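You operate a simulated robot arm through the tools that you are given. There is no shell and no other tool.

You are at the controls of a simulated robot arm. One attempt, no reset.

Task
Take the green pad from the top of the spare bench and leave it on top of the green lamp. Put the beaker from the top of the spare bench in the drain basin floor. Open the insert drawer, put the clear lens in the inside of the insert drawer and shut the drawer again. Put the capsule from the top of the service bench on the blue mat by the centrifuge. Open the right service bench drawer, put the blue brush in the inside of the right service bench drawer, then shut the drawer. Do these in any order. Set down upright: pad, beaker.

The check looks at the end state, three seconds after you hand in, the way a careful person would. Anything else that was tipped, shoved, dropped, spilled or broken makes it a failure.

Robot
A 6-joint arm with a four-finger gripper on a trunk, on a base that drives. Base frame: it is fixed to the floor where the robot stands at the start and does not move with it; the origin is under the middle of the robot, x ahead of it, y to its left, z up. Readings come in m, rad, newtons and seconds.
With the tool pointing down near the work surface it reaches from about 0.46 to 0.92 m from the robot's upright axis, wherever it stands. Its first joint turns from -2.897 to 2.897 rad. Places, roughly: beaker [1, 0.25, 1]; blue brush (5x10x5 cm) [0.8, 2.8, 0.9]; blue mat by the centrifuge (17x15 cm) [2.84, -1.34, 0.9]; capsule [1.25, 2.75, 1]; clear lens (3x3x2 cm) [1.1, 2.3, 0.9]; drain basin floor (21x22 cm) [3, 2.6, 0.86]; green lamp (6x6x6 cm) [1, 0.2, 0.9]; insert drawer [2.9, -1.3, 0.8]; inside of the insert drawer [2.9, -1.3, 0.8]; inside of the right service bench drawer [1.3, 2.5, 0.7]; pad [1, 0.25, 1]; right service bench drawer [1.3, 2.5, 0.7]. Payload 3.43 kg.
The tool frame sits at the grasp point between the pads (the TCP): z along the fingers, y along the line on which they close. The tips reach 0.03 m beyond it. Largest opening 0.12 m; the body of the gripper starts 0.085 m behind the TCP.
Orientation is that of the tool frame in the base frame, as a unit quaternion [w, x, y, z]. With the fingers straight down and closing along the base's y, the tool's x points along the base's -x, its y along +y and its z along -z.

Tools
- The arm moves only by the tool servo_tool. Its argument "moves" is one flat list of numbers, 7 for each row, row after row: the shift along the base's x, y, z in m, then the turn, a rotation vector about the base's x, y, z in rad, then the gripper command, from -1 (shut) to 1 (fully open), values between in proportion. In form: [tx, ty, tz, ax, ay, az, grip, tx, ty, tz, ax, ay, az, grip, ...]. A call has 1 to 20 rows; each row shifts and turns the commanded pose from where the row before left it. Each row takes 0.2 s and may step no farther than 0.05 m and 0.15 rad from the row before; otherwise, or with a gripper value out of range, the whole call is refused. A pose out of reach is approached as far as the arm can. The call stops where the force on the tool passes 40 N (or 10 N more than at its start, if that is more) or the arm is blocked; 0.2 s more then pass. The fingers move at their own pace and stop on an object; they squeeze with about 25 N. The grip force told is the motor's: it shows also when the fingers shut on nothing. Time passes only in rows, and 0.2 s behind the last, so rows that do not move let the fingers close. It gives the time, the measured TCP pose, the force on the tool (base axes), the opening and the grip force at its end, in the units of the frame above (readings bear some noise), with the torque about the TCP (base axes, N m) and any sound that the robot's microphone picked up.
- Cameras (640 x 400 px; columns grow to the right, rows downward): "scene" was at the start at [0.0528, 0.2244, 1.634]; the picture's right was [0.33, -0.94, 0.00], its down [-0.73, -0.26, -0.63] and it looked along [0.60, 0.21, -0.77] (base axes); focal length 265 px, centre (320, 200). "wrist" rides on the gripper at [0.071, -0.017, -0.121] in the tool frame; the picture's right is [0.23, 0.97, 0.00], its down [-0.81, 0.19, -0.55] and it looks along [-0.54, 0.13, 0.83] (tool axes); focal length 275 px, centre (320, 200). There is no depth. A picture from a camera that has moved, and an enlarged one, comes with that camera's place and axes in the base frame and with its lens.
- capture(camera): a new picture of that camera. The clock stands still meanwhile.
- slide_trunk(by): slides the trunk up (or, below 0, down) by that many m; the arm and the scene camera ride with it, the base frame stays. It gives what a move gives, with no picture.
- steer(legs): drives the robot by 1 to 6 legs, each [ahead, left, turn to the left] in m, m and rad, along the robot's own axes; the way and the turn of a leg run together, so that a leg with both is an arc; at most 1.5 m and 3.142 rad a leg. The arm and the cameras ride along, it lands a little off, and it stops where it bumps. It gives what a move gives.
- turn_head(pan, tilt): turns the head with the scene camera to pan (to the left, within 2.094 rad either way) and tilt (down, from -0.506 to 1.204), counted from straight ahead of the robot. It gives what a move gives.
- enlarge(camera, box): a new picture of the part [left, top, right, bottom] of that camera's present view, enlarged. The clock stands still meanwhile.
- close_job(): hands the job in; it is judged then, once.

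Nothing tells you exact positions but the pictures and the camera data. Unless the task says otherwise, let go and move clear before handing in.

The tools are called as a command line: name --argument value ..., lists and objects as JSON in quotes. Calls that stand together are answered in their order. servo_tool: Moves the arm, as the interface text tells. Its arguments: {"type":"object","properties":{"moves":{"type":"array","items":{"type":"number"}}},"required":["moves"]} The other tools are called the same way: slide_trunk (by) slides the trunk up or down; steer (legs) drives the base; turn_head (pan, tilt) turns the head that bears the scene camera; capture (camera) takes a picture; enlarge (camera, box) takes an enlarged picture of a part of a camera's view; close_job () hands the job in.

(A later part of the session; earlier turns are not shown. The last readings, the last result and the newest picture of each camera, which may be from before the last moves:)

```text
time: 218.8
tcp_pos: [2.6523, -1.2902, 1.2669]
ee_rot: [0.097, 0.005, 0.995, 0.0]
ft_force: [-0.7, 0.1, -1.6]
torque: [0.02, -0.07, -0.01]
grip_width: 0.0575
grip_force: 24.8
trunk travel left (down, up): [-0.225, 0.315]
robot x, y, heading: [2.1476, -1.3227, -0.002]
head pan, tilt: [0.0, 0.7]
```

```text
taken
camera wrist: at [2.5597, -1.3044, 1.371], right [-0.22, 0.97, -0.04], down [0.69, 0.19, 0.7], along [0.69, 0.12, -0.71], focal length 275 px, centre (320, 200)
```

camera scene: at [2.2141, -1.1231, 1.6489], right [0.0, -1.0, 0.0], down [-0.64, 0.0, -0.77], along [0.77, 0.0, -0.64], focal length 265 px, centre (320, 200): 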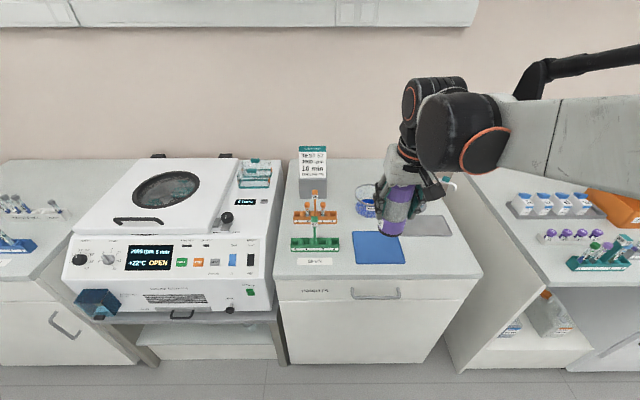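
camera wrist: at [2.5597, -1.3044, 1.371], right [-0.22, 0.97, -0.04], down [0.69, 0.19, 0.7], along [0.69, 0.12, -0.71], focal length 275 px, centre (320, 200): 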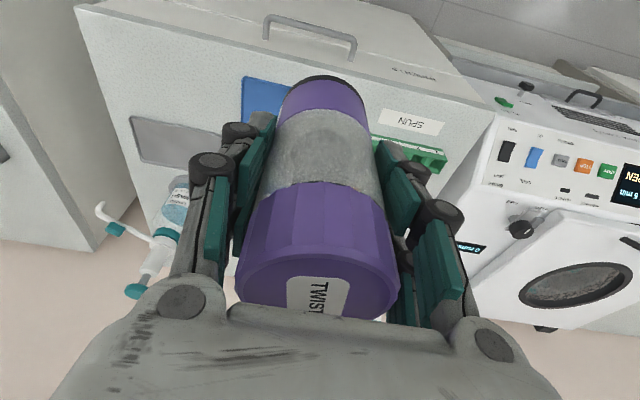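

The mat spans about x 2.77–2.91, y −1.425 to −1.25. I'll bring the capsule above its centre and descend part way.

servo_tool --moves '[0.04, -0.01, 0, 0, 0, 0, -1, 0.04, -0.01, 0, 0, 0, 0, -1, 0.04, -0.01, 0, 0, 0, 0, -1, 0.04, -0.01, 0, 0, 0, 0, -1, 0.022, -0.007, 0, 0, 0, 0, -1, 0, 0, -0.045, 0, 0, 0, -1, 0, 0, -0.045, 0, 0, 0, -1, 0, 0, -0.045, 0, 0, 0, -1, 0, 0, -0.045, 0, 0, 0, -1]'

capture --camera "scene"

capture --camera "wrist"

```text
time: 220.8
tcp_pos: [2.8345, -1.3361, 1.0857]
ee_rot: [0.096, 0.004, 0.995, 0.0]
ft_force: [-0.1, 0.0, -1.6]
torque: [-0.01, 0.0, -0.03]
grip_width: 0.0575
grip_force: 25.2
trunk travel left (down, up): [-0.225, 0.315]
robot x, y, heading: [2.1453, -1.3191, -0.003]
head pan, tilt: [0.0, 0.7]
```

```text
taken
camera scene: at [2.2151, -1.1231, 1.6488], right [0.0, -1.0, 0.0], down [-0.64, 0.0, -0.76], along [0.76, 0.0, -0.64], focal length 265 px, centre (320, 200)
```

scene: 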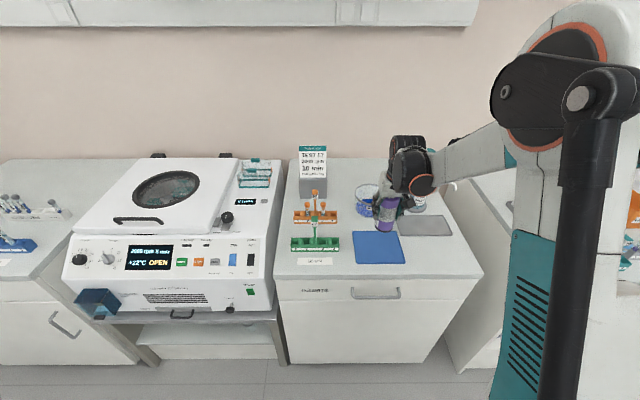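

```text
taken
camera wrist: at [2.7416, -1.3503, 1.1895], right [-0.22, 0.97, -0.04], down [0.69, 0.19, 0.7], along [0.69, 0.12, -0.71], focal length 275 px, centre (320, 200)
```

wrist: 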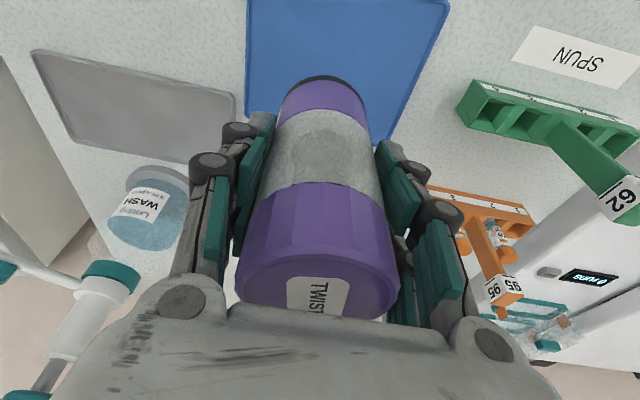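

Good alignment over the mat. I'll lower to just above it.

servo_tool --moves '[0, 0, -0.04, 0, 0, 0, -1, 0, 0, -0.035, 0, 0, 0, -1, 0, 0, -0.02, 0, 0, 0, -1, 0, 0, 0, 0, 0, 0, -1]'

enlarge --camera "scene" --box '[330, 170, 460, 290]'

```text
time: 221.8
tcp_pos: [2.8352, -1.3375, 0.9925]
ee_rot: [0.097, 0.004, 0.995, 0.0]
ft_force: [-0.2, 0.3, -1.6]
torque: [0.01, -0.03, -0.01]
grip_width: 0.0573
grip_force: 25.4
trunk travel left (down, up): [-0.225, 0.315]
robot x, y, heading: [2.1495, -1.3212, -0.004]
head pan, tilt: [0.0, 0.7]
```

```text
3.33 times, centred on (395, 230) of scene
camera zoom: at [2.2146, -1.1231, 1.6489], right [0.0, -1.0, 0.0], down [-0.64, 0.0, -0.76], along [0.76, 0.0, -0.64], focal length 884 px, centre (70, 100)
```

zoom: 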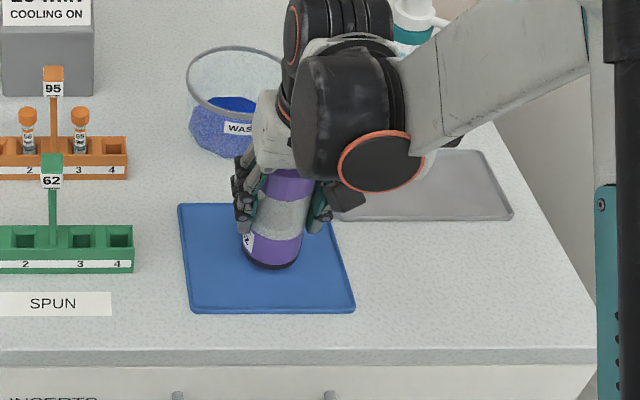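

Close to the mat. Stepping down to contact.

servo_tool --moves '[0, 0, -0.004, 0, 0, 0, -1, 0, 0, -0.002, 0, 0, 0, -1, 0, 0, 0, 0, 0, 0, -1]'

```text
time: 222.6
tcp_pos: [2.8354, -1.338, 0.9864]
ee_rot: [0.096, 0.004, 0.995, -0.001]
ft_force: [0.0, 0.1, -1.5]
torque: [0.01, -0.02, -0.01]
grip_width: 0.0575
grip_force: 25.0
trunk travel left (down, up): [-0.225, 0.315]
robot x, y, heading: [2.1465, -1.3212, -0.007]
head pan, tilt: [0.0, 0.7]
```

servo_tool --moves '[0, 0, -0.002, 0, 0, 0, -1, 0, 0, 0, 0, 0, 0, -1]'

```text
time: 223.2
tcp_pos: [2.8354, -1.3379, 0.9837]
ee_rot: [0.097, 0.004, 0.995, 0.0]
ft_force: [-0.1, -0.1, -1.2]
torque: [-0.02, -0.02, 0.01]
grip_width: 0.0574
grip_force: 24.6
trunk travel left (down, up): [-0.225, 0.315]
robot x, y, heading: [2.1448, -1.3246, -0.0]
head pan, tilt: [0.0, 0.7]
```

servo_tool --moves '[0, 0, -0.002, 0, 0, 0, -1, 0, 0, 0, 0, 0, 0, -1]'

```text
time: 223.8
tcp_pos: [2.835, -1.3375, 0.9834]
ee_rot: [0.098, 0.004, 0.995, 0.0]
ft_force: [4.7, -0.6, 12.7]
torque: [0.17, -0.07, -0.07]
grip_width: 0.0577
grip_force: 25.1
trunk travel left (down, up): [-0.225, 0.315]
robot x, y, heading: [2.1491, -1.3216, -0.001]
head pan, tilt: [0.0, 0.7]
```

Contact. I'll open and raise straight up.

servo_tool --moves '[0, 0, 0.001, 0, 0, 0, 0.1, 0, 0, 0, 0, 0, 0, 0.4, 0, 0, 0, 0, 0, 0, 0.5, 0, 0, 0, 0, 0, 0, 0.5, 0, 0, 0.03, 0, 0, 0, 0.5, 0, 0, 0.045, 0, 0, 0, 0.5, 0, 0, 0.045, 0, 0, 0, 0.5, 0, 0, 0.045, 0, 0, 0, 0.5, 0, 0, 0.045, 0, 0, 0, 0.5]'

enlarge --camera "scene" --box '[330, 170, 460, 290]'

capture --camera "wrist"

```text
time: 225.8
tcp_pos: [2.8335, -1.3353, 1.1946]
ee_rot: [0.097, 0.005, 0.995, 0.0]
ft_force: [0.4, -0.3, 0.3]
torque: [0.01, 0.0, -0.01]
grip_width: 0.0902
grip_force: 0.6
trunk travel left (down, up): [-0.225, 0.315]
robot x, y, heading: [2.1475, -1.3238, -0.005]
head pan, tilt: [0.0, 0.7]
```

```text
3.33 times, centred on (395, 230) of scene
camera zoom: at [2.2136, -1.1231, 1.6489], right [0.0, -1.0, 0.0], down [-0.64, 0.0, -0.77], along [0.77, 0.0, -0.64], focal length 884 px, centre (70, 100)
```

zoom: 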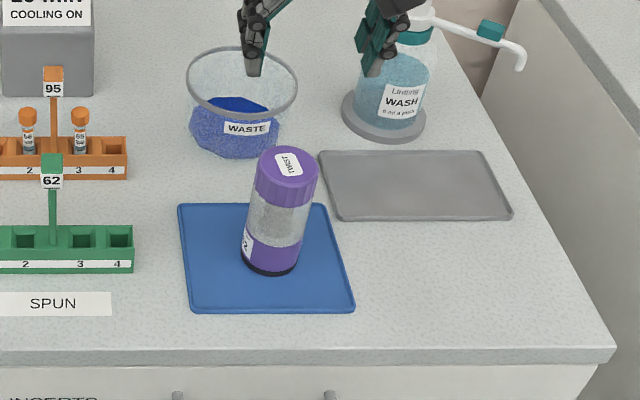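

```text
taken
camera wrist: at [2.7405, -1.3493, 1.2967], right [-0.22, 0.97, -0.04], down [0.69, 0.19, 0.7], along [0.69, 0.12, -0.71], focal length 275 px, centre (320, 200)
```

wrist: 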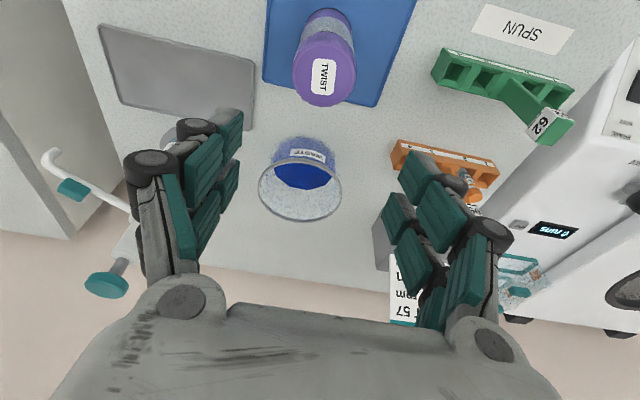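

The capsule stands on the blue mat. Next I'll open the inserts drawer; I'll retract the arm and look at its handle.

servo_tool --moves '[-0.045, 0, 0.01, 0, 0, 0, 0.5, -0.045, 0, 0.01, 0, 0, 0, 0.5, -0.045, 0, 0, 0, 0, 0, 0.5, -0.045, 0.01, 0, 0, 0, 0, 0.5]'

enlarge --camera "scene" --box '[260, 240, 490, 370]'

capture --camera "wrist"

```text
time: 226.8
tcp_pos: [2.6515, -1.3272, 1.2143]
ee_rot: [0.098, 0.004, 0.995, -0.001]
ft_force: [0.5, 0.0, 0.5]
torque: [-0.03, -0.07, -0.01]
grip_width: 0.0901
grip_force: 0.1
trunk travel left (down, up): [-0.225, 0.315]
robot x, y, heading: [2.1484, -1.3238, -0.004]
head pan, tilt: [0.0, 0.7]
```

```text
2.78 times, centred on (375, 305) of scene
camera zoom: at [2.2123, -1.123, 1.649], right [0.0, -1.0, 0.0], down [-0.64, 0.0, -0.77], along [0.77, 0.0, -0.64], focal length 738 px, centre (167, -92)
```

zoom: 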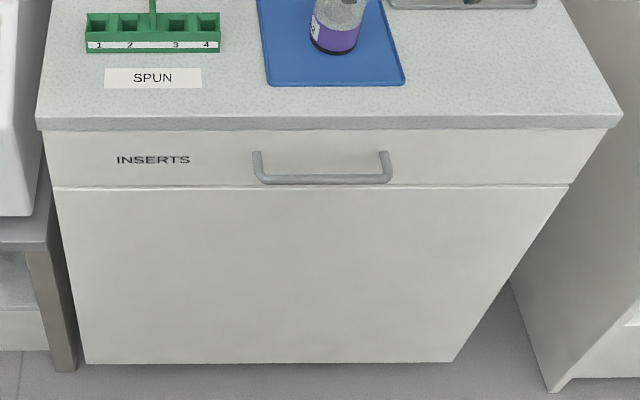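

```text
taken
camera wrist: at [2.5587, -1.3414, 1.3183], right [-0.22, 0.97, -0.04], down [0.69, 0.19, 0.7], along [0.69, 0.12, -0.71], focal length 275 px, centre (320, 200)
```

wrist: 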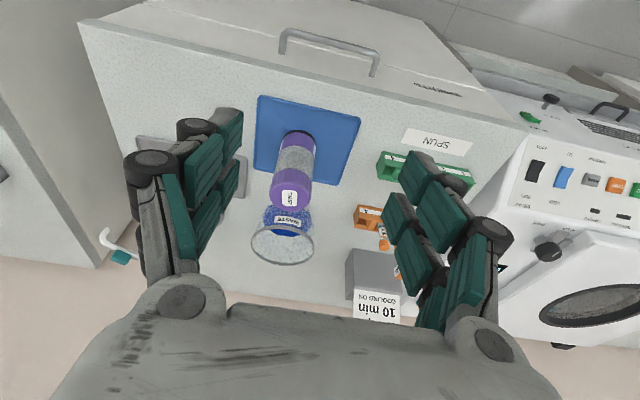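

I'll zoom the wrist view for a more precise sightline on the inserts handle.

enlarge --camera "wrist" --box '[240, 0, 420, 110]'

enlarge --camera "scene" --box '[330, 270, 430, 330]'

```text
3.56 times, centred on (330, 55) of wrist
camera zoom: at [2.5587, -1.3414, 1.3183], right [-0.22, 0.97, -0.04], down [0.69, 0.19, 0.7], along [0.69, 0.12, -0.71], focal length 979 px, centre (284, 716)
```

zoom: 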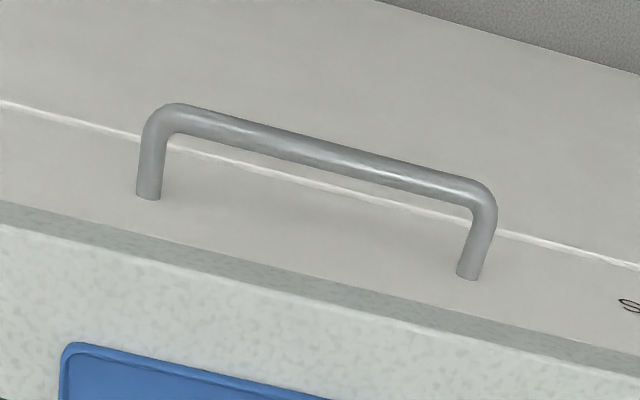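

```text
6.40 times, centred on (380, 300) of scene
camera zoom: at [2.2123, -1.123, 1.649], right [0.0, -1.0, 0.0], down [-0.64, 0.0, -0.77], along [0.77, 0.0, -0.64], focal length 1697 px, centre (-64, -440)
```

zoom: 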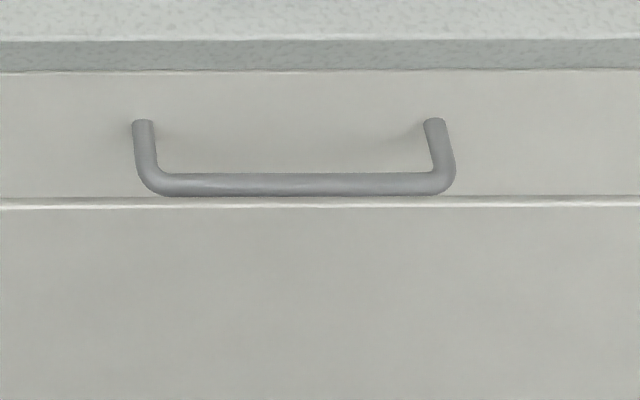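

Handle bar is about (2.70, −1.319, 0.79), 16 cm long. I'll back off, extend the arm and turn the tool to point forward with the fingers closing vertically.

steer --legs '[[-0.3, 0, 0.004]]'

servo_tool --moves '[0.045, 0, -0.01, 0, 0.1, 0, 1, 0.045, 0, -0.01, 0, 0.1, 0, 1, 0.045, 0, -0.01, 0, 0, 0, 1, 0.045, 0, -0.01, 0, 0, 0, 1, 0.045, 0, -0.01, 0, 0, 0, 1]'

servo_tool --moves '[0, 0, 0, 0.0864, -0.0864, -0.0864, 1, 0, 0, 0, 0.0864, -0.0864, -0.0864, 1, 0, 0, 0, 0.0864, -0.0864, -0.0864, 1, 0, 0, 0, 0.0864, -0.0864, -0.0864, 1, 0, 0, 0, 0.0864, -0.0864, -0.0864, 1, 0, 0, 0, 0.0864, -0.0864, -0.0864, 1, 0, 0, 0, 0.0864, -0.0864, -0.0864, 1, 0, 0, 0, 0.0864, -0.0864, -0.0864, 1, 0, 0, 0, 0.0864, -0.0864, -0.0864, 1, 0, 0, 0, 0.0864, -0.0864, -0.0864, 1, 0, 0, 0, 0.0864, -0.0864, -0.0864, 1, 0, 0, 0, 0.0864, -0.0864, -0.0864, 1, 0, 0, 0, 0.0864, -0.0864, -0.0864, 1, 0, 0, 0, 0.0864, -0.0864, -0.0864, 1]'

capture --camera "scene"

capture --camera "wrist"

```text
time: 228.8
tcp_pos: [2.3526, -1.325, 1.2146]
ee_rot: [0.098, 0.002, 0.995, 0.0]
ft_force: [-0.7, -1.1, 0.5]
torque: [0.01, -0.02, 0.04]
grip_width: 0.09
grip_force: 0.0
trunk travel left (down, up): [-0.225, 0.315]
robot x, y, heading: [1.8422, -1.3227, 0.002]
head pan, tilt: [0.0, 0.7]
```

```text
time: 230.0
tcp_pos: [2.5766, -1.3237, 1.1637]
ee_rot: [-0.003, 0.003, 1.0, 0.0]
ft_force: [0.4, 0.3, -0.4]
torque: [-0.02, 0.0, 0.01]
grip_width: 0.1197
grip_force: 0.1
trunk travel left (down, up): [-0.225, 0.315]
robot x, y, heading: [1.8453, -1.3206, 0.003]
head pan, tilt: [0.0, 0.7]
```

```text
time: 233.0
tcp_pos: [2.5846, -1.3246, 1.1724]
ee_rot: [0.496, 0.495, 0.508, 0.501]
ft_force: [0.2, -0.1, -0.7]
torque: [0.02, -0.01, 0.01]
grip_width: 0.1199
grip_force: 0.0
out of reach, approached as far as the arm can: row 14
trunk travel left (down, up): [-0.225, 0.315]
robot x, y, heading: [1.8461, -1.3191, 0.001]
head pan, tilt: [0.0, 0.7]
```

```text
taken
camera scene: at [1.9111, -1.1224, 1.6489], right [0.0, -1.0, 0.0], down [-0.64, 0.0, -0.76], along [0.76, 0.0, -0.64], focal length 265 px, centre (320, 200)
```

scene: 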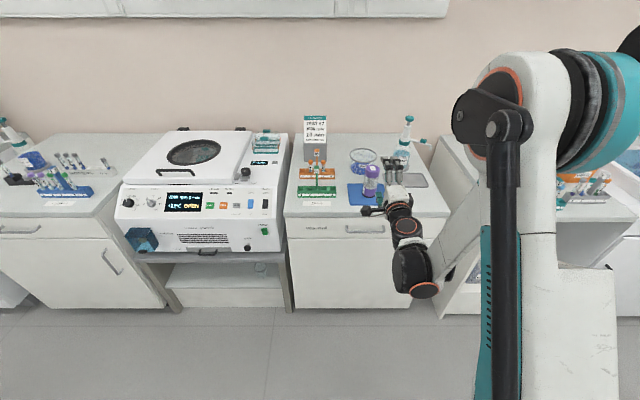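

```text
taken
camera wrist: at [2.4613, -1.2529, 1.1549], right [0.0, 0.24, 0.97], down [-0.54, -0.82, 0.2], along [0.84, -0.52, 0.12], focal length 275 px, centre (320, 200)
```

wrist: 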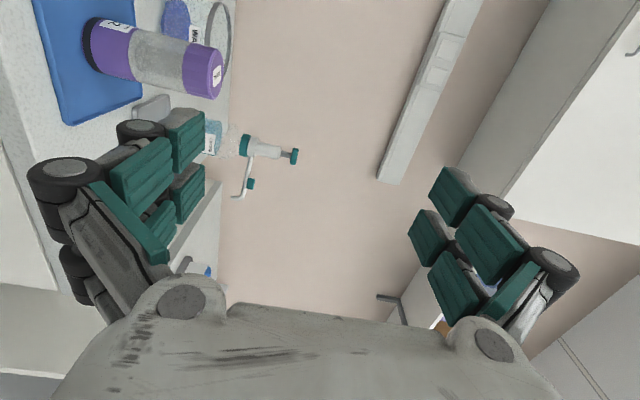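

The tool now points at the bench with vertical closing. I'll lower it in front of the counter, first with the arm, then with the trunk.

servo_tool --moves '[0, 0.005, -0.045, 0, 0, 0, 1, 0, 0, -0.045, 0, 0, 0, 1, 0, 0, -0.045, 0, 0, 0, 1, 0, 0, -0.045, 0, 0, 0, 1, 0, 0, -0.04, 0, 0, 0, 1]'

slide_trunk --by -0.16

capture --camera "wrist"

```text
time: 234.2
tcp_pos: [2.6896, -1.3187, 1.028]
ee_rot: [0.497, 0.5, 0.501, 0.502]
ft_force: [0.1, -0.3, 0.5]
torque: [0.02, -0.05, -0.01]
grip_width: 0.1199
grip_force: 0.2
out of reach, approached as far as the arm can: row 1, 2, 3, 4, 5
trunk travel left (down, up): [-0.225, 0.315]
robot x, y, heading: [1.8474, -1.3216, -0.003]
head pan, tilt: [0.0, 0.7]
```

```text
time: 236.1
tcp_pos: [2.6879, -1.3193, 0.8696]
ee_rot: [0.497, 0.5, 0.5, 0.502]
ft_force: [-4.3, -0.7, 3.2]
torque: [0.0, 0.24, 0.01]
grip_width: 0.119
grip_force: 0.1
trunk travel left (down, up): [-0.065, 0.475]
robot x, y, heading: [1.8468, -1.3215, -0.004]
head pan, tilt: [0.0, 0.7]
```

```text
taken
camera wrist: at [2.567, -1.2458, 0.8522], right [0.0, 0.23, 0.97], down [-0.55, -0.81, 0.19], along [0.84, -0.53, 0.12], focal length 275 px, centre (320, 200)
```

wrist: 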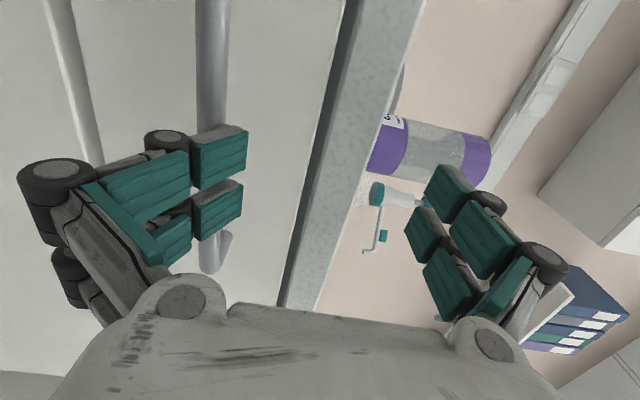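

The reach boundary pushed the tool forward as it went down, and the lower finger now lightly touches the handle area. I'll back the base off right away before going lower.

steer --legs '[[-0.1, 0, 0.003]]'

capture --camera "wrist"

capture --camera "scene"

```text
time: 237.2
tcp_pos: [2.5873, -1.3173, 0.8701]
ee_rot: [0.497, 0.5, 0.502, 0.501]
ft_force: [-0.5, -0.2, 0.4]
torque: [0.01, -0.05, -0.03]
grip_width: 0.1198
grip_force: 0.0
trunk travel left (down, up): [-0.065, 0.475]
robot x, y, heading: [1.7463, -1.3235, 0.001]
head pan, tilt: [0.0, 0.7]
```

```text
taken
camera wrist: at [2.4662, -1.2439, 0.8516], right [0.0, 0.23, 0.97], down [-0.55, -0.82, 0.19], along [0.84, -0.53, 0.12], focal length 275 px, centre (320, 200)
```

wrist: 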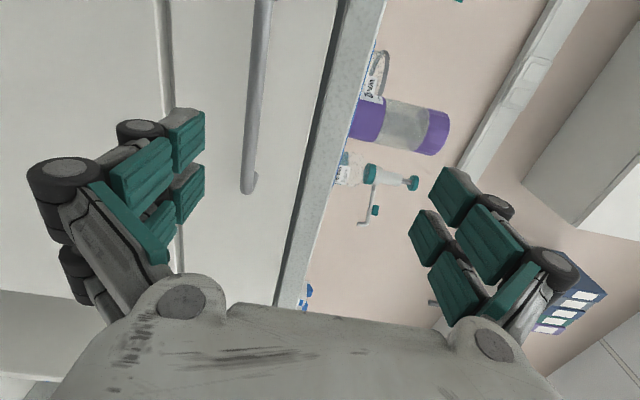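

```text
taken
camera scene: at [1.8096, -1.1224, 1.4889], right [0.0, -1.0, 0.0], down [-0.64, 0.0, -0.76], along [0.76, 0.0, -0.64], focal length 265 px, centre (320, 200)
```

scene: 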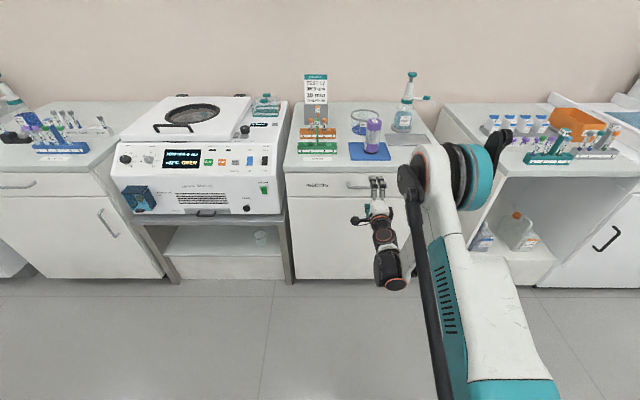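

The drawer is still shut and the capsule undisturbed. From this view the bar is at z ≈ 0.814, so lowering the trunk 5.5 cm aligns the tool; then I'll drive the base in.

slide_trunk --by -0.055

servo_tool --moves '[0, 0, 0, 0, 0, 0, 0.3, 0, 0, 0, 0, 0, 0, 0.17, 0, 0, 0, 0, 0, 0, 0.17]'

capture --camera "wrist"

```text
time: 238.2
tcp_pos: [2.5866, -1.3163, 0.8145]
ee_rot: [0.497, 0.499, 0.502, 0.501]
ft_force: [0.1, 0.0, -0.6]
torque: [-0.02, 0.02, 0.0]
grip_width: 0.12
grip_force: 0.1
trunk travel left (down, up): [-0.01, 0.53]
robot x, y, heading: [1.7464, -1.3207, 0.005]
head pan, tilt: [0.0, 0.7]
```

```text
time: 239.0
tcp_pos: [2.5875, -1.3154, 0.8146]
ee_rot: [0.497, 0.5, 0.501, 0.502]
ft_force: [0.4, 0.9, -0.4]
torque: [0.01, 0.02, 0.02]
grip_width: 0.0703
grip_force: 0.1
trunk travel left (down, up): [-0.01, 0.53]
robot x, y, heading: [1.7437, -1.3219, 0.005]
head pan, tilt: [0.0, 0.7]
```

```text
taken
camera wrist: at [2.466, -1.2439, 0.7968], right [0.0, 0.23, 0.97], down [-0.55, -0.82, 0.19], along [0.84, -0.53, 0.12], focal length 275 px, centre (320, 200)
```

wrist: 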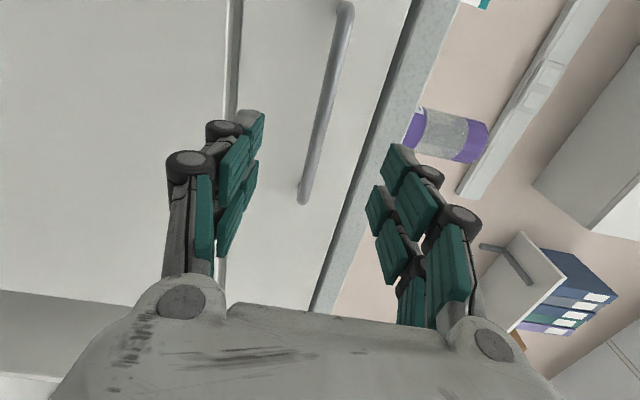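

Bar at z 0.813 matches the tool's 0.8146. Driving in about 9 cm.

steer --legs '[[0.09, 0, 0]]'

capture --camera "wrist"

```text
time: 240.1
tcp_pos: [2.6763, -1.3152, 0.8148]
ee_rot: [0.497, 0.499, 0.502, 0.502]
ft_force: [-0.2, 1.1, -0.5]
torque: [0.03, 0.01, 0.01]
grip_width: 0.07
grip_force: 0.0
trunk travel left (down, up): [-0.01, 0.53]
robot x, y, heading: [1.8328, -1.32, 0.005]
head pan, tilt: [0.0, 0.7]
```

```text
taken
camera wrist: at [2.5557, -1.2426, 0.797], right [0.0, 0.23, 0.97], down [-0.55, -0.82, 0.19], along [0.84, -0.53, 0.12], focal length 275 px, centre (320, 200)
```

wrist: 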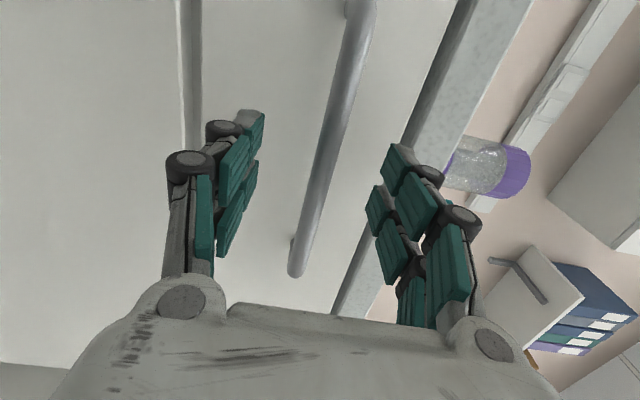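

The bar is between the fingers, a little beyond the grasp point. I'll nudge 8 mm forward and close.

servo_tool --moves '[0.008, 0, 0, 0, 0, 0, 0.17, 0, 0, 0, 0, 0, 0, -0.3, 0, 0, 0, 0, 0, 0, -1, 0, 0, 0, 0, 0, 0, -1]'

capture --camera "wrist"

```text
time: 241.1
tcp_pos: [2.6854, -1.3148, 0.8152]
ee_rot: [0.497, 0.498, 0.502, 0.503]
ft_force: [2.7, 0.9, 13.1]
torque: [-0.53, -0.02, -0.07]
grip_width: 0.0106
grip_force: 44.4
trunk travel left (down, up): [-0.01, 0.53]
robot x, y, heading: [1.8323, -1.3219, 0.005]
head pan, tilt: [0.0, 0.7]
```

```text
taken
camera wrist: at [2.5639, -1.2423, 0.7971], right [0.0, 0.23, 0.97], down [-0.55, -0.82, 0.19], along [0.84, -0.53, 0.13], focal length 275 px, centre (320, 200)
```

wrist: 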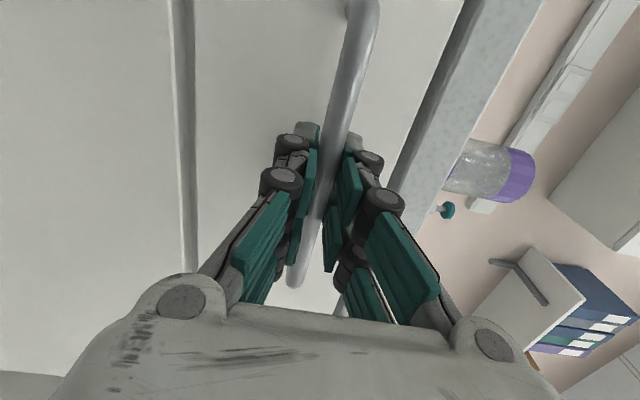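

The handle is gripped. I'll pull by driving back, in two stages.

steer --legs '[[-0.1, 0, 0]]'

capture --camera "wrist"

capture --camera "scene"

```text
time: 242.2
tcp_pos: [2.5852, -1.3153, 0.8145]
ee_rot: [0.496, 0.499, 0.502, 0.503]
ft_force: [0.8, 1.7, 13.4]
torque: [-0.57, -0.03, 0.44]
grip_width: 0.0108
grip_force: 44.4
trunk travel left (down, up): [-0.01, 0.53]
robot x, y, heading: [1.7349, -1.3196, 0.005]
head pan, tilt: [0.0, 0.7]
```

```text
taken
camera wrist: at [2.464, -1.2426, 0.7971], right [0.0, 0.23, 0.97], down [-0.55, -0.82, 0.19], along [0.84, -0.53, 0.12], focal length 275 px, centre (320, 200)
```

wrist: 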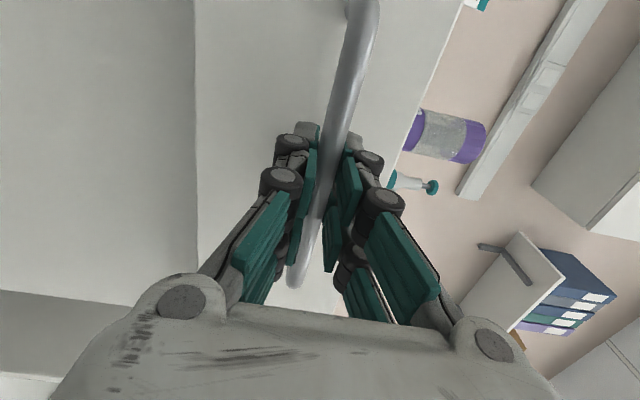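

```text
taken
camera scene: at [1.7982, -1.1222, 1.434], right [0.01, -1.0, 0.0], down [-0.64, 0.0, -0.77], along [0.77, 0.0, -0.64], focal length 265 px, centre (320, 200)
```

scene: 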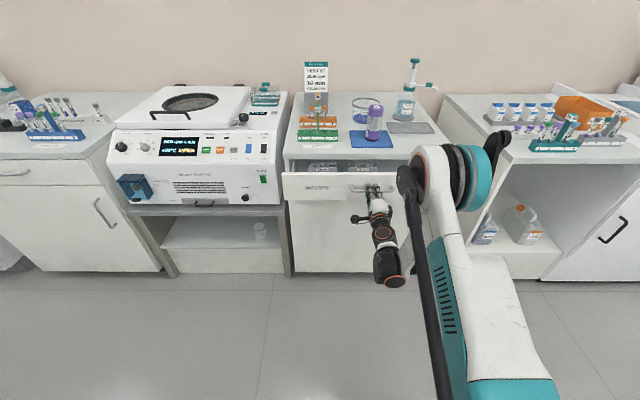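

The drawer is opening and holds a couple of trays on its left side. I'll pull another 8 cm.

steer --legs '[[-0.08, 0, 0]]'

capture --camera "scene"

```text
time: 243.3
tcp_pos: [2.5054, -1.3163, 0.8153]
ee_rot: [0.497, 0.498, 0.502, 0.503]
ft_force: [2.2, 5.4, 12.8]
torque: [-0.54, -0.08, 0.47]
grip_width: 0.0106
grip_force: 43.9
trunk travel left (down, up): [-0.01, 0.53]
robot x, y, heading: [1.654, -1.3221, 0.0]
head pan, tilt: [0.0, 0.7]
```

```text
taken
camera scene: at [1.7188, -1.1223, 1.4339], right [0.0, -1.0, 0.0], down [-0.64, 0.0, -0.77], along [0.77, 0.0, -0.64], focal length 265 px, centre (320, 200)
```

scene: 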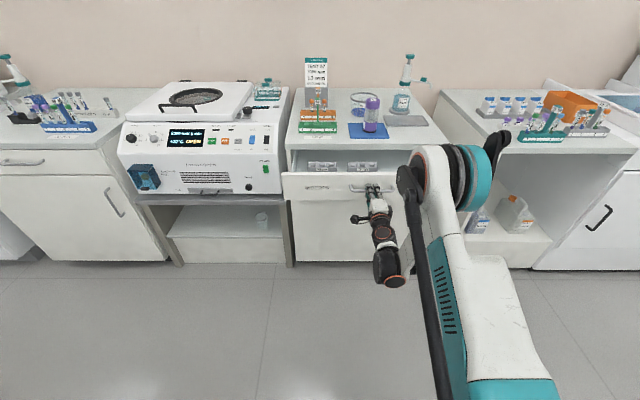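

The drawer is open 18 cm. I'll release the handle and back the fingers out with a slight downward pitch, since the base has little room behind.

servo_tool --moves '[0, 0, 0, 0, 0, 0, -0.2, 0, 0, 0, 0, 0, 0, 0.5, 0, 0, 0, 0, 0, 0, 1, 0, 0, 0, 0, 0, 0, 1]'

servo_tool --moves '[-0.015, 0, 0, 0, 0.1, 0, 1, -0.015, 0, 0, 0, 0.1, 0, 1]'

capture --camera "wrist"

```text
time: 244.3
tcp_pos: [2.5065, -1.3161, 0.8141]
ee_rot: [0.496, 0.499, 0.502, 0.503]
ft_force: [0.2, 0.8, 0.2]
torque: [-0.01, 0.01, 0.01]
grip_width: 0.1204
grip_force: 0.2
trunk travel left (down, up): [-0.01, 0.53]
robot x, y, heading: [1.6539, -1.3216, 0.007]
head pan, tilt: [0.0, 0.7]
```

```text
time: 244.9
tcp_pos: [2.485, -1.3101, 0.8166]
ee_rot: [0.458, 0.525, 0.537, 0.477]
ft_force: [0.9, -0.6, -0.7]
torque: [-0.01, -0.03, 0.01]
grip_width: 0.12
grip_force: 0.0
out of reach, approached as far as the arm can: row 1
trunk travel left (down, up): [-0.01, 0.53]
robot x, y, heading: [1.6546, -1.3219, 0.011]
head pan, tilt: [0.0, 0.7]
```

```text
taken
camera wrist: at [2.3612, -1.2404, 0.8139], right [0.12, 0.23, 0.97], down [-0.5, -0.83, 0.25], along [0.86, -0.51, 0.02], focal length 275 px, centre (320, 200)
```

wrist: 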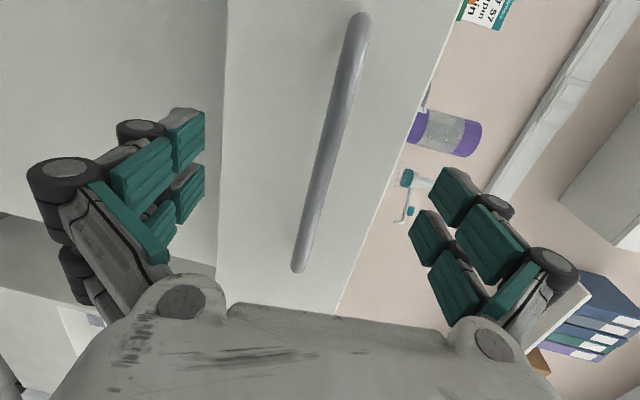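

The fingers are coming free. Continuing back with more pitch.

servo_tool --moves '[-0.02, 0, 0, 0, 0.1, 0, 1, -0.025, 0, 0, 0, 0.1, 0, 1, -0.025, 0, 0.01, 0, 0.1, 0, 1]'

capture --camera "wrist"

```text
time: 245.7
tcp_pos: [2.4162, -1.3092, 0.8273]
ee_rot: [0.372, 0.59, 0.6, 0.392]
ft_force: [-0.1, -0.5, -0.4]
torque: [0.0, -0.01, 0.0]
grip_width: 0.12
grip_force: 0.2
trunk travel left (down, up): [-0.01, 0.53]
robot x, y, heading: [1.6534, -1.3224, 0.009]
head pan, tilt: [0.0, 0.7]
```

```text
taken
camera wrist: at [2.2965, -1.2398, 0.861], right [0.4, 0.23, 0.89], down [-0.4, -0.83, 0.39], along [0.82, -0.51, -0.24], focal length 275 px, centre (320, 200)
```

wrist: 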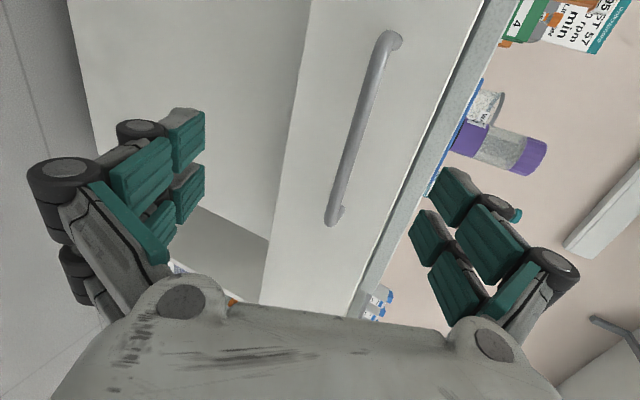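

The fingers are free of the handle. I'll raise the trunk and rotate the tool back to pointing down.

slide_trunk --by 0.215

servo_tool --moves '[-0.01, 0, 0.03, -0.0699, 0.0664, 0.1052, 1, -0.01, 0, 0.03, -0.0699, 0.0664, 0.1052, 1, -0.01, 0, 0.02, -0.0699, 0.0664, 0.1052, 1, 0, 0, 0.02, -0.0699, 0.0664, 0.1052, 1, 0, 0, 0.02, -0.0699, 0.0664, 0.1052, 1, 0, 0, 0.01, -0.0699, 0.0664, 0.1052, 1, 0, 0, 0, -0.0699, 0.0664, 0.1052, 1, 0, 0, 0, -0.0699, 0.0664, 0.1052, 1, 0, 0, 0, -0.0699, 0.0664, 0.1052, 1, 0, 0, 0, -0.0699, 0.0664, 0.1052, 1, 0, 0, 0, -0.0699, 0.0664, 0.1052, 1, 0, 0, 0, -0.0699, 0.0664, 0.1052, 1, 0, 0, 0, -0.0699, 0.0664, 0.1052, 1]'

capture --camera "scene"

capture --camera "wrist"

```text
time: 248.0
tcp_pos: [2.4148, -1.3106, 1.0407]
ee_rot: [0.373, 0.589, 0.599, 0.392]
ft_force: [0.0, 0.1, 0.1]
torque: [-0.01, 0.01, 0.01]
grip_width: 0.1201
grip_force: 0.1
trunk travel left (down, up): [-0.225, 0.315]
robot x, y, heading: [1.6545, -1.321, 0.002]
head pan, tilt: [0.0, 0.7]
```

```text
time: 250.8
tcp_pos: [2.3858, -1.3087, 1.1732]
ee_rot: [-0.001, -0.002, 1.0, 0.0]
ft_force: [-0.7, 0.5, -0.5]
torque: [0.0, -0.04, -0.01]
grip_width: 0.12
grip_force: 0.2
trunk travel left (down, up): [-0.225, 0.315]
robot x, y, heading: [1.6542, -1.3206, 0.004]
head pan, tilt: [0.0, 0.7]
```

```text
taken
camera scene: at [1.7203, -1.1225, 1.6488], right [0.0, -1.0, 0.0], down [-0.64, 0.0, -0.76], along [0.76, 0.0, -0.64], focal length 265 px, centre (320, 200)
```

scene: 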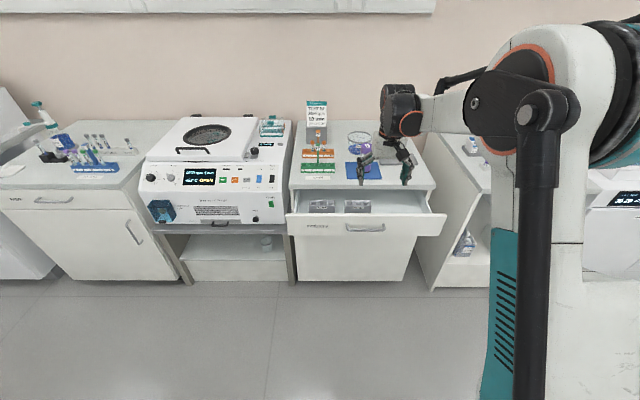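

```text
taken
camera wrist: at [2.3147, -1.3242, 1.2915], right [-0.23, 0.97, 0.0], down [0.81, 0.19, 0.55], along [0.54, 0.13, -0.83], focal length 275 px, centre (320, 200)
```

wrist: 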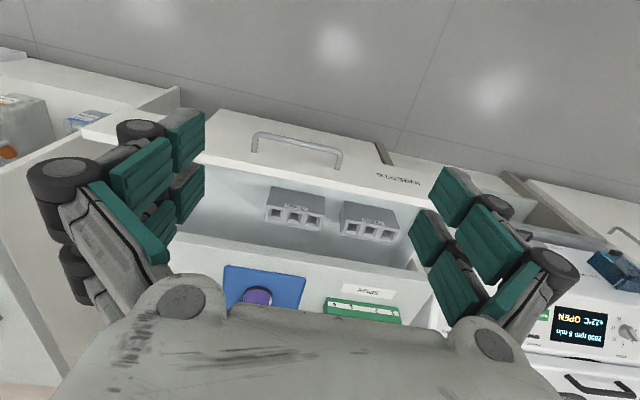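

The inserts drawer is open with two grey insert blocks inside; there's free floor on its right side. I'll zoom to measure it.

enlarge --camera "wrist" --box '[160, 110, 460, 300]'

enlarge --camera "scene" --box '[280, 140, 460, 250]'

```text
2.11 times, centred on (310, 205) of wrist
camera zoom: at [2.3147, -1.3242, 1.2915], right [-0.23, 0.97, 0.0], down [0.81, 0.19, 0.55], along [0.54, 0.13, -0.83], focal length 580 px, centre (341, 190)
```

zoom: 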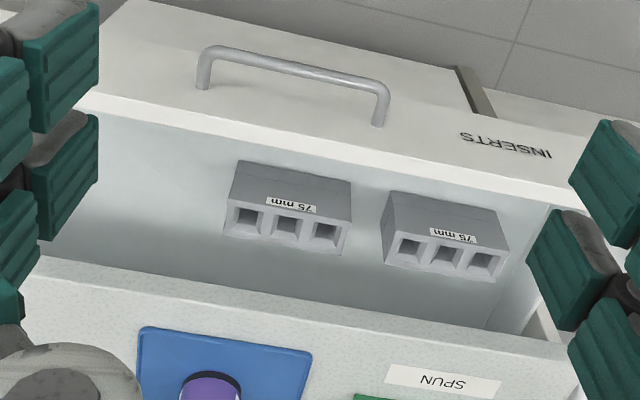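

```text
3.56 times, centred on (370, 195) of scene
camera zoom: at [1.7203, -1.1225, 1.6488], right [0.0, -1.0, 0.0], down [-0.64, 0.0, -0.76], along [0.76, 0.0, -0.64], focal length 943 px, centre (142, 218)
```

zoom: 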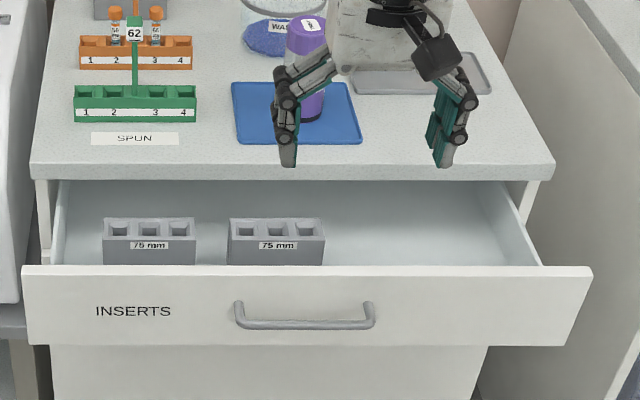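

Free floor in the drawer lies around y −1.40 to −1.58. Now I'll fetch the lens: retract the arm and drive back to the service bench.

servo_tool --moves '[-0.045, 0, 0.02, 0, 0, 0, 1, -0.045, 0, 0.02, 0, 0, 0, 1, -0.045, 0, 0.02, 0, 0, 0, 1, -0.045, 0, 0.02, 0, 0, 0, 1, -0.04, 0, 0.01, 0, 0, 0, 1]'

steer --legs '[[0.28, 0, -0.003], [0, 1.43, 0], [0, 1.43, 0]]'

```text
time: 252.0
tcp_pos: [2.167, -1.3091, 1.2619]
ee_rot: [-0.001, 0.0, 1.0, 0.001]
ft_force: [-0.6, -0.1, 0.0]
torque: [-0.02, 0.01, 0.0]
grip_width: 0.1201
grip_force: 0.0
trunk travel left (down, up): [-0.225, 0.315]
robot x, y, heading: [1.6519, -1.3244, 0.007]
head pan, tilt: [0.0, 0.7]
```

```text
time: 267.2
tcp_pos: [2.4238, 1.5265, 1.2611]
ee_rot: [-0.001, -0.001, 1.0, 0.002]
ft_force: [-0.7, 0.8, 0.4]
torque: [-0.01, 0.01, -0.02]
grip_width: 0.1199
grip_force: 0.1
trunk travel left (down, up): [-0.225, 0.315]
robot x, y, heading: [1.9114, 1.5169, 0.007]
head pan, tilt: [0.0, 0.7]
```

Back at the corner by the service bench. I'll turn to face it and slide over to the lens.

steer --legs '[[0, 0, 1.564], [0.06, 0, 0], [0, 0.76, 0]]'

capture --camera "scene"

capture --camera "wrist"

```text
time: 275.7
tcp_pos: [1.1446, 2.1035, 1.262]
ee_rot: [-0.001, -0.698, 0.716, 0.001]
ft_force: [0.2, 1.0, -0.6]
torque: [-0.01, -0.04, 0.03]
grip_width: 0.12
grip_force: 0.0
trunk travel left (down, up): [-0.225, 0.315]
robot x, y, heading: [1.1397, 1.5897, 1.548]
head pan, tilt: [0.0, 0.7]
```

```text
taken
camera scene: at [0.9448, 1.6585, 1.6488], right [1.0, -0.02, 0.0], down [-0.01, -0.64, -0.76], along [0.02, 0.76, -0.64], focal length 265 px, centre (320, 200)
```

scene: 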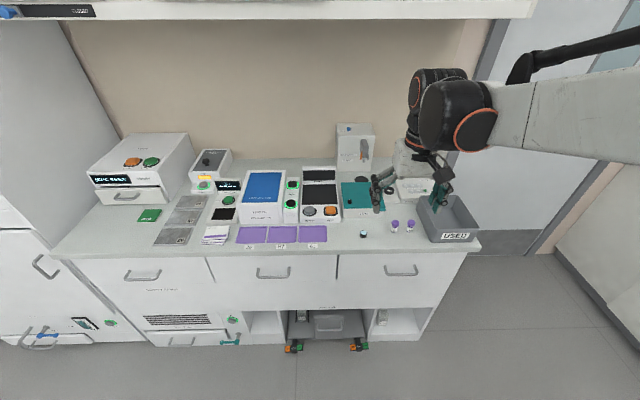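

```text
taken
camera wrist: at [1.159, 2.0336, 1.3801], right [-0.98, -0.2, 0.0], down [-0.17, 0.82, 0.55], along [-0.12, 0.54, -0.83], focal length 275 px, centre (320, 200)
```

wrist: 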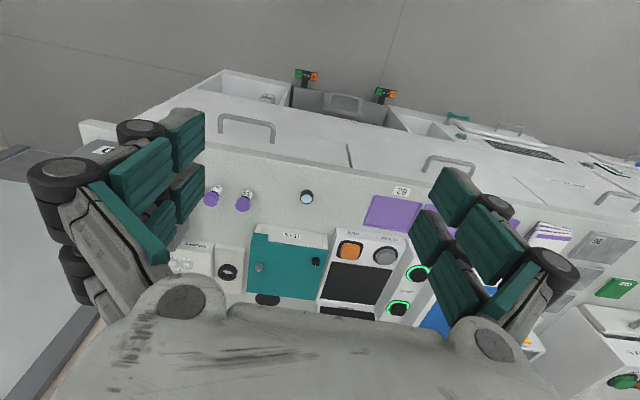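

The lens is at about (1.119, 2.334). I'll move above it with a narrowed opening and look closely.

servo_tool --moves '[-0.0043, 0.0387, -0.0265, 0, 0, 0, 0.3, -0.0043, 0.0387, -0.0265, 0, 0, 0, 0.3, -0.0043, 0.0387, -0.0265, 0, 0, 0, 0.3, -0.0043, 0.0387, -0.0265, 0, 0, 0, 0.3, -0.0043, 0.0387, -0.0265, 0, 0, 0, 0.3, -0.0043, 0.0387, -0.0265, 0, 0, 0, 0.3]'

capture --camera "wrist"

enlarge --camera "wrist" --box '[270, 50, 390, 140]'

```text
time: 277.1
tcp_pos: [1.1185, 2.3366, 1.1025]
ee_rot: [-0.002, -0.698, 0.716, 0.001]
ft_force: [0.2, 0.7, -0.4]
torque: [0.0, 0.02, 0.02]
grip_width: 0.0778
grip_force: 0.0
trunk travel left (down, up): [-0.225, 0.315]
robot x, y, heading: [1.1463, 1.5942, 1.548]
head pan, tilt: [0.0, 0.7]
```

```text
taken
camera wrist: at [1.1343, 2.267, 1.2217], right [-0.98, -0.2, 0.0], down [-0.17, 0.82, 0.55], along [-0.12, 0.54, -0.83], focal length 275 px, centre (320, 200)
```

wrist: 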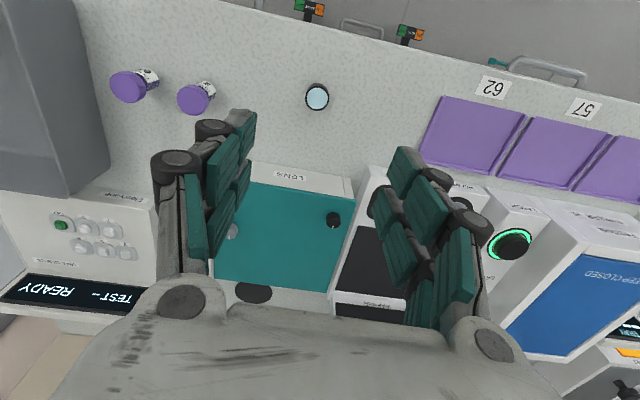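

```text
4.44 times, centred on (330, 95) of wrist
camera zoom: at [1.1343, 2.267, 1.2217], right [-0.98, -0.2, 0.0], down [-0.17, 0.82, 0.55], along [-0.12, 0.54, -0.83], focal length 1224 px, centre (276, 667)
```

zoom: 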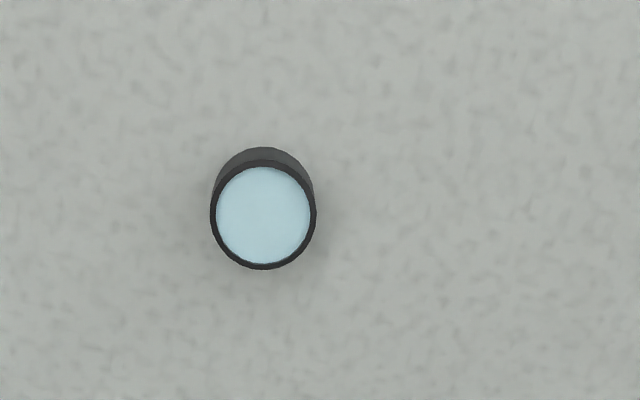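

Lens centre is (1.1205, 2.338), directly below. I'll descend, keeping the fingertips just above the bench, and grip.

servo_tool --moves '[0.002, 0.001, -0.045, 0, 0, 0, 0.2, 0, 0, -0.045, 0, 0, 0, 0.1, 0, 0, -0.045, 0, 0, 0, 0.1, 0, 0, -0.025, 0, 0, 0, 0.1]'

capture --camera "wrist"

```text
time: 278.1
tcp_pos: [1.1218, 2.3385, 0.9413]
ee_rot: [-0.002, -0.698, 0.716, 0.001]
ft_force: [0.3, 1.2, 0.2]
torque: [-0.02, 0.02, 0.01]
grip_width: 0.0661
grip_force: 0.0
trunk travel left (down, up): [-0.225, 0.315]
robot x, y, heading: [1.1407, 1.5887, 1.549]
head pan, tilt: [0.0, 0.7]
```

```text
taken
camera wrist: at [1.1367, 2.2679, 1.0608], right [-0.98, -0.2, 0.0], down [-0.17, 0.82, 0.55], along [-0.12, 0.54, -0.83], focal length 275 px, centre (320, 200)
```

wrist: 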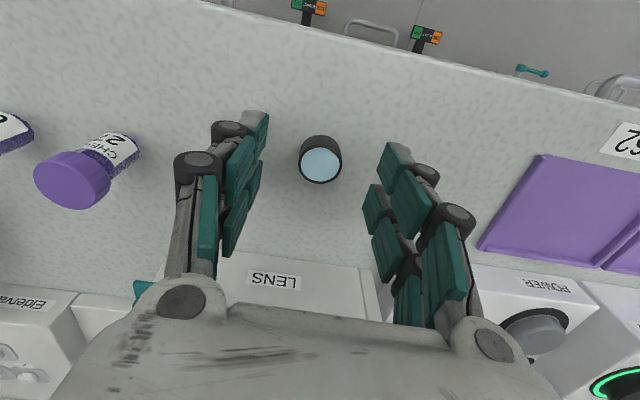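

The lens is centred between the fingertips. I'll lower the last few millimetres and close.

servo_tool --moves '[0, 0, -0.007, 0, 0, 0, 0.1, 0, 0, 0, 0, 0, 0, -0.4, 0, 0, 0, 0, 0, 0, -1, 0, 0, 0, 0, 0, 0, -1]'

capture --camera "wrist"

```text
time: 279.1
tcp_pos: [1.1214, 2.3366, 0.9362]
ee_rot: [-0.001, -0.697, 0.717, 0.001]
ft_force: [0.0, -0.9, 0.6]
torque: [-0.01, -0.01, -0.01]
grip_width: 0.0226
grip_force: 25.0
trunk travel left (down, up): [-0.225, 0.315]
robot x, y, heading: [1.1446, 1.5927, 1.55]
head pan, tilt: [0.0, 0.7]
```

```text
taken
camera wrist: at [1.1361, 2.2673, 1.0546], right [-0.98, -0.2, 0.0], down [-0.17, 0.82, 0.55], along [-0.12, 0.54, -0.83], focal length 275 px, centre (320, 200)
```

wrist: 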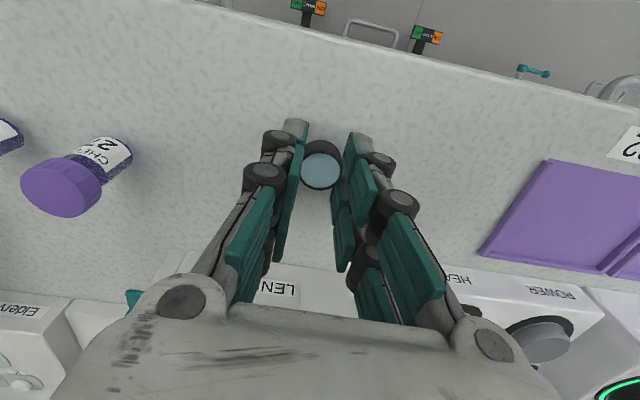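

The lens is held (2.3 cm). Lifting and retracting.

servo_tool --moves '[0, 0, 0.02, 0, 0, 0, -1, 0, 0, 0.045, 0, 0, 0, -1, 0, 0, 0.045, 0, 0, 0, -1, 0, 0, 0.045, 0, 0, 0, -1, 0, -0.035, 0.03, 0, 0, 0, -1, 0, -0.035, 0.03, 0, 0, 0, -1, 0, -0.035, 0.03, 0, 0, 0, -1, 0, -0.04, 0.02, 0, 0, 0, -1, 0, -0.045, 0.02, 0, 0, 0, -1, 0, -0.045, 0, 0, 0, 0, -1]'

capture --camera "wrist"

```text
time: 281.3
tcp_pos: [1.1181, 2.0985, 1.2214]
ee_rot: [-0.001, -0.697, 0.717, 0.001]
ft_force: [0.3, -0.5, 0.1]
torque: [0.04, -0.04, 0.02]
grip_width: 0.0226
grip_force: 25.2
trunk travel left (down, up): [-0.225, 0.315]
robot x, y, heading: [1.1452, 1.5899, 1.551]
head pan, tilt: [0.0, 0.7]
```

```text
taken
camera wrist: at [1.1344, 2.0292, 1.3416], right [-0.98, -0.21, 0.0], down [-0.17, 0.82, 0.55], along [-0.12, 0.54, -0.83], focal length 275 px, centre (320, 200)
```

wrist: 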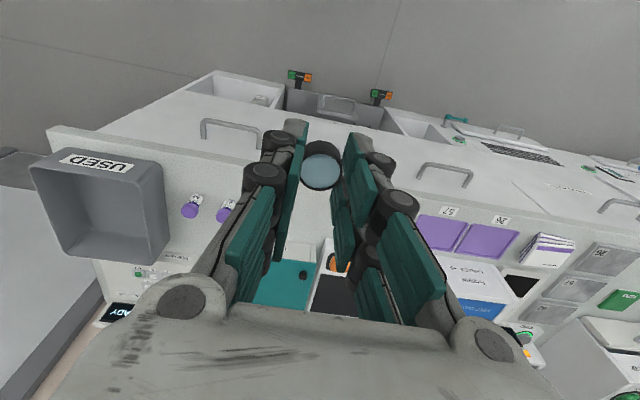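

Lens secure. Driving back to the aisle and turning to face the back benches.

steer --legs '[[0, -0.78, 0.02], [0, 0, -1.571]]'

```text
time: 289.3
tcp_pos: [2.4215, 1.6028, 1.222]
ee_rot: [0.0, 0.012, 1.0, 0.001]
ft_force: [-0.4, 0.1, 0.1]
torque: [-0.01, 0.04, -0.01]
grip_width: 0.0228
grip_force: 24.7
trunk travel left (down, up): [-0.225, 0.315]
robot x, y, heading: [1.9129, 1.5794, -0.023]
head pan, tilt: [0.0, 0.7]
```

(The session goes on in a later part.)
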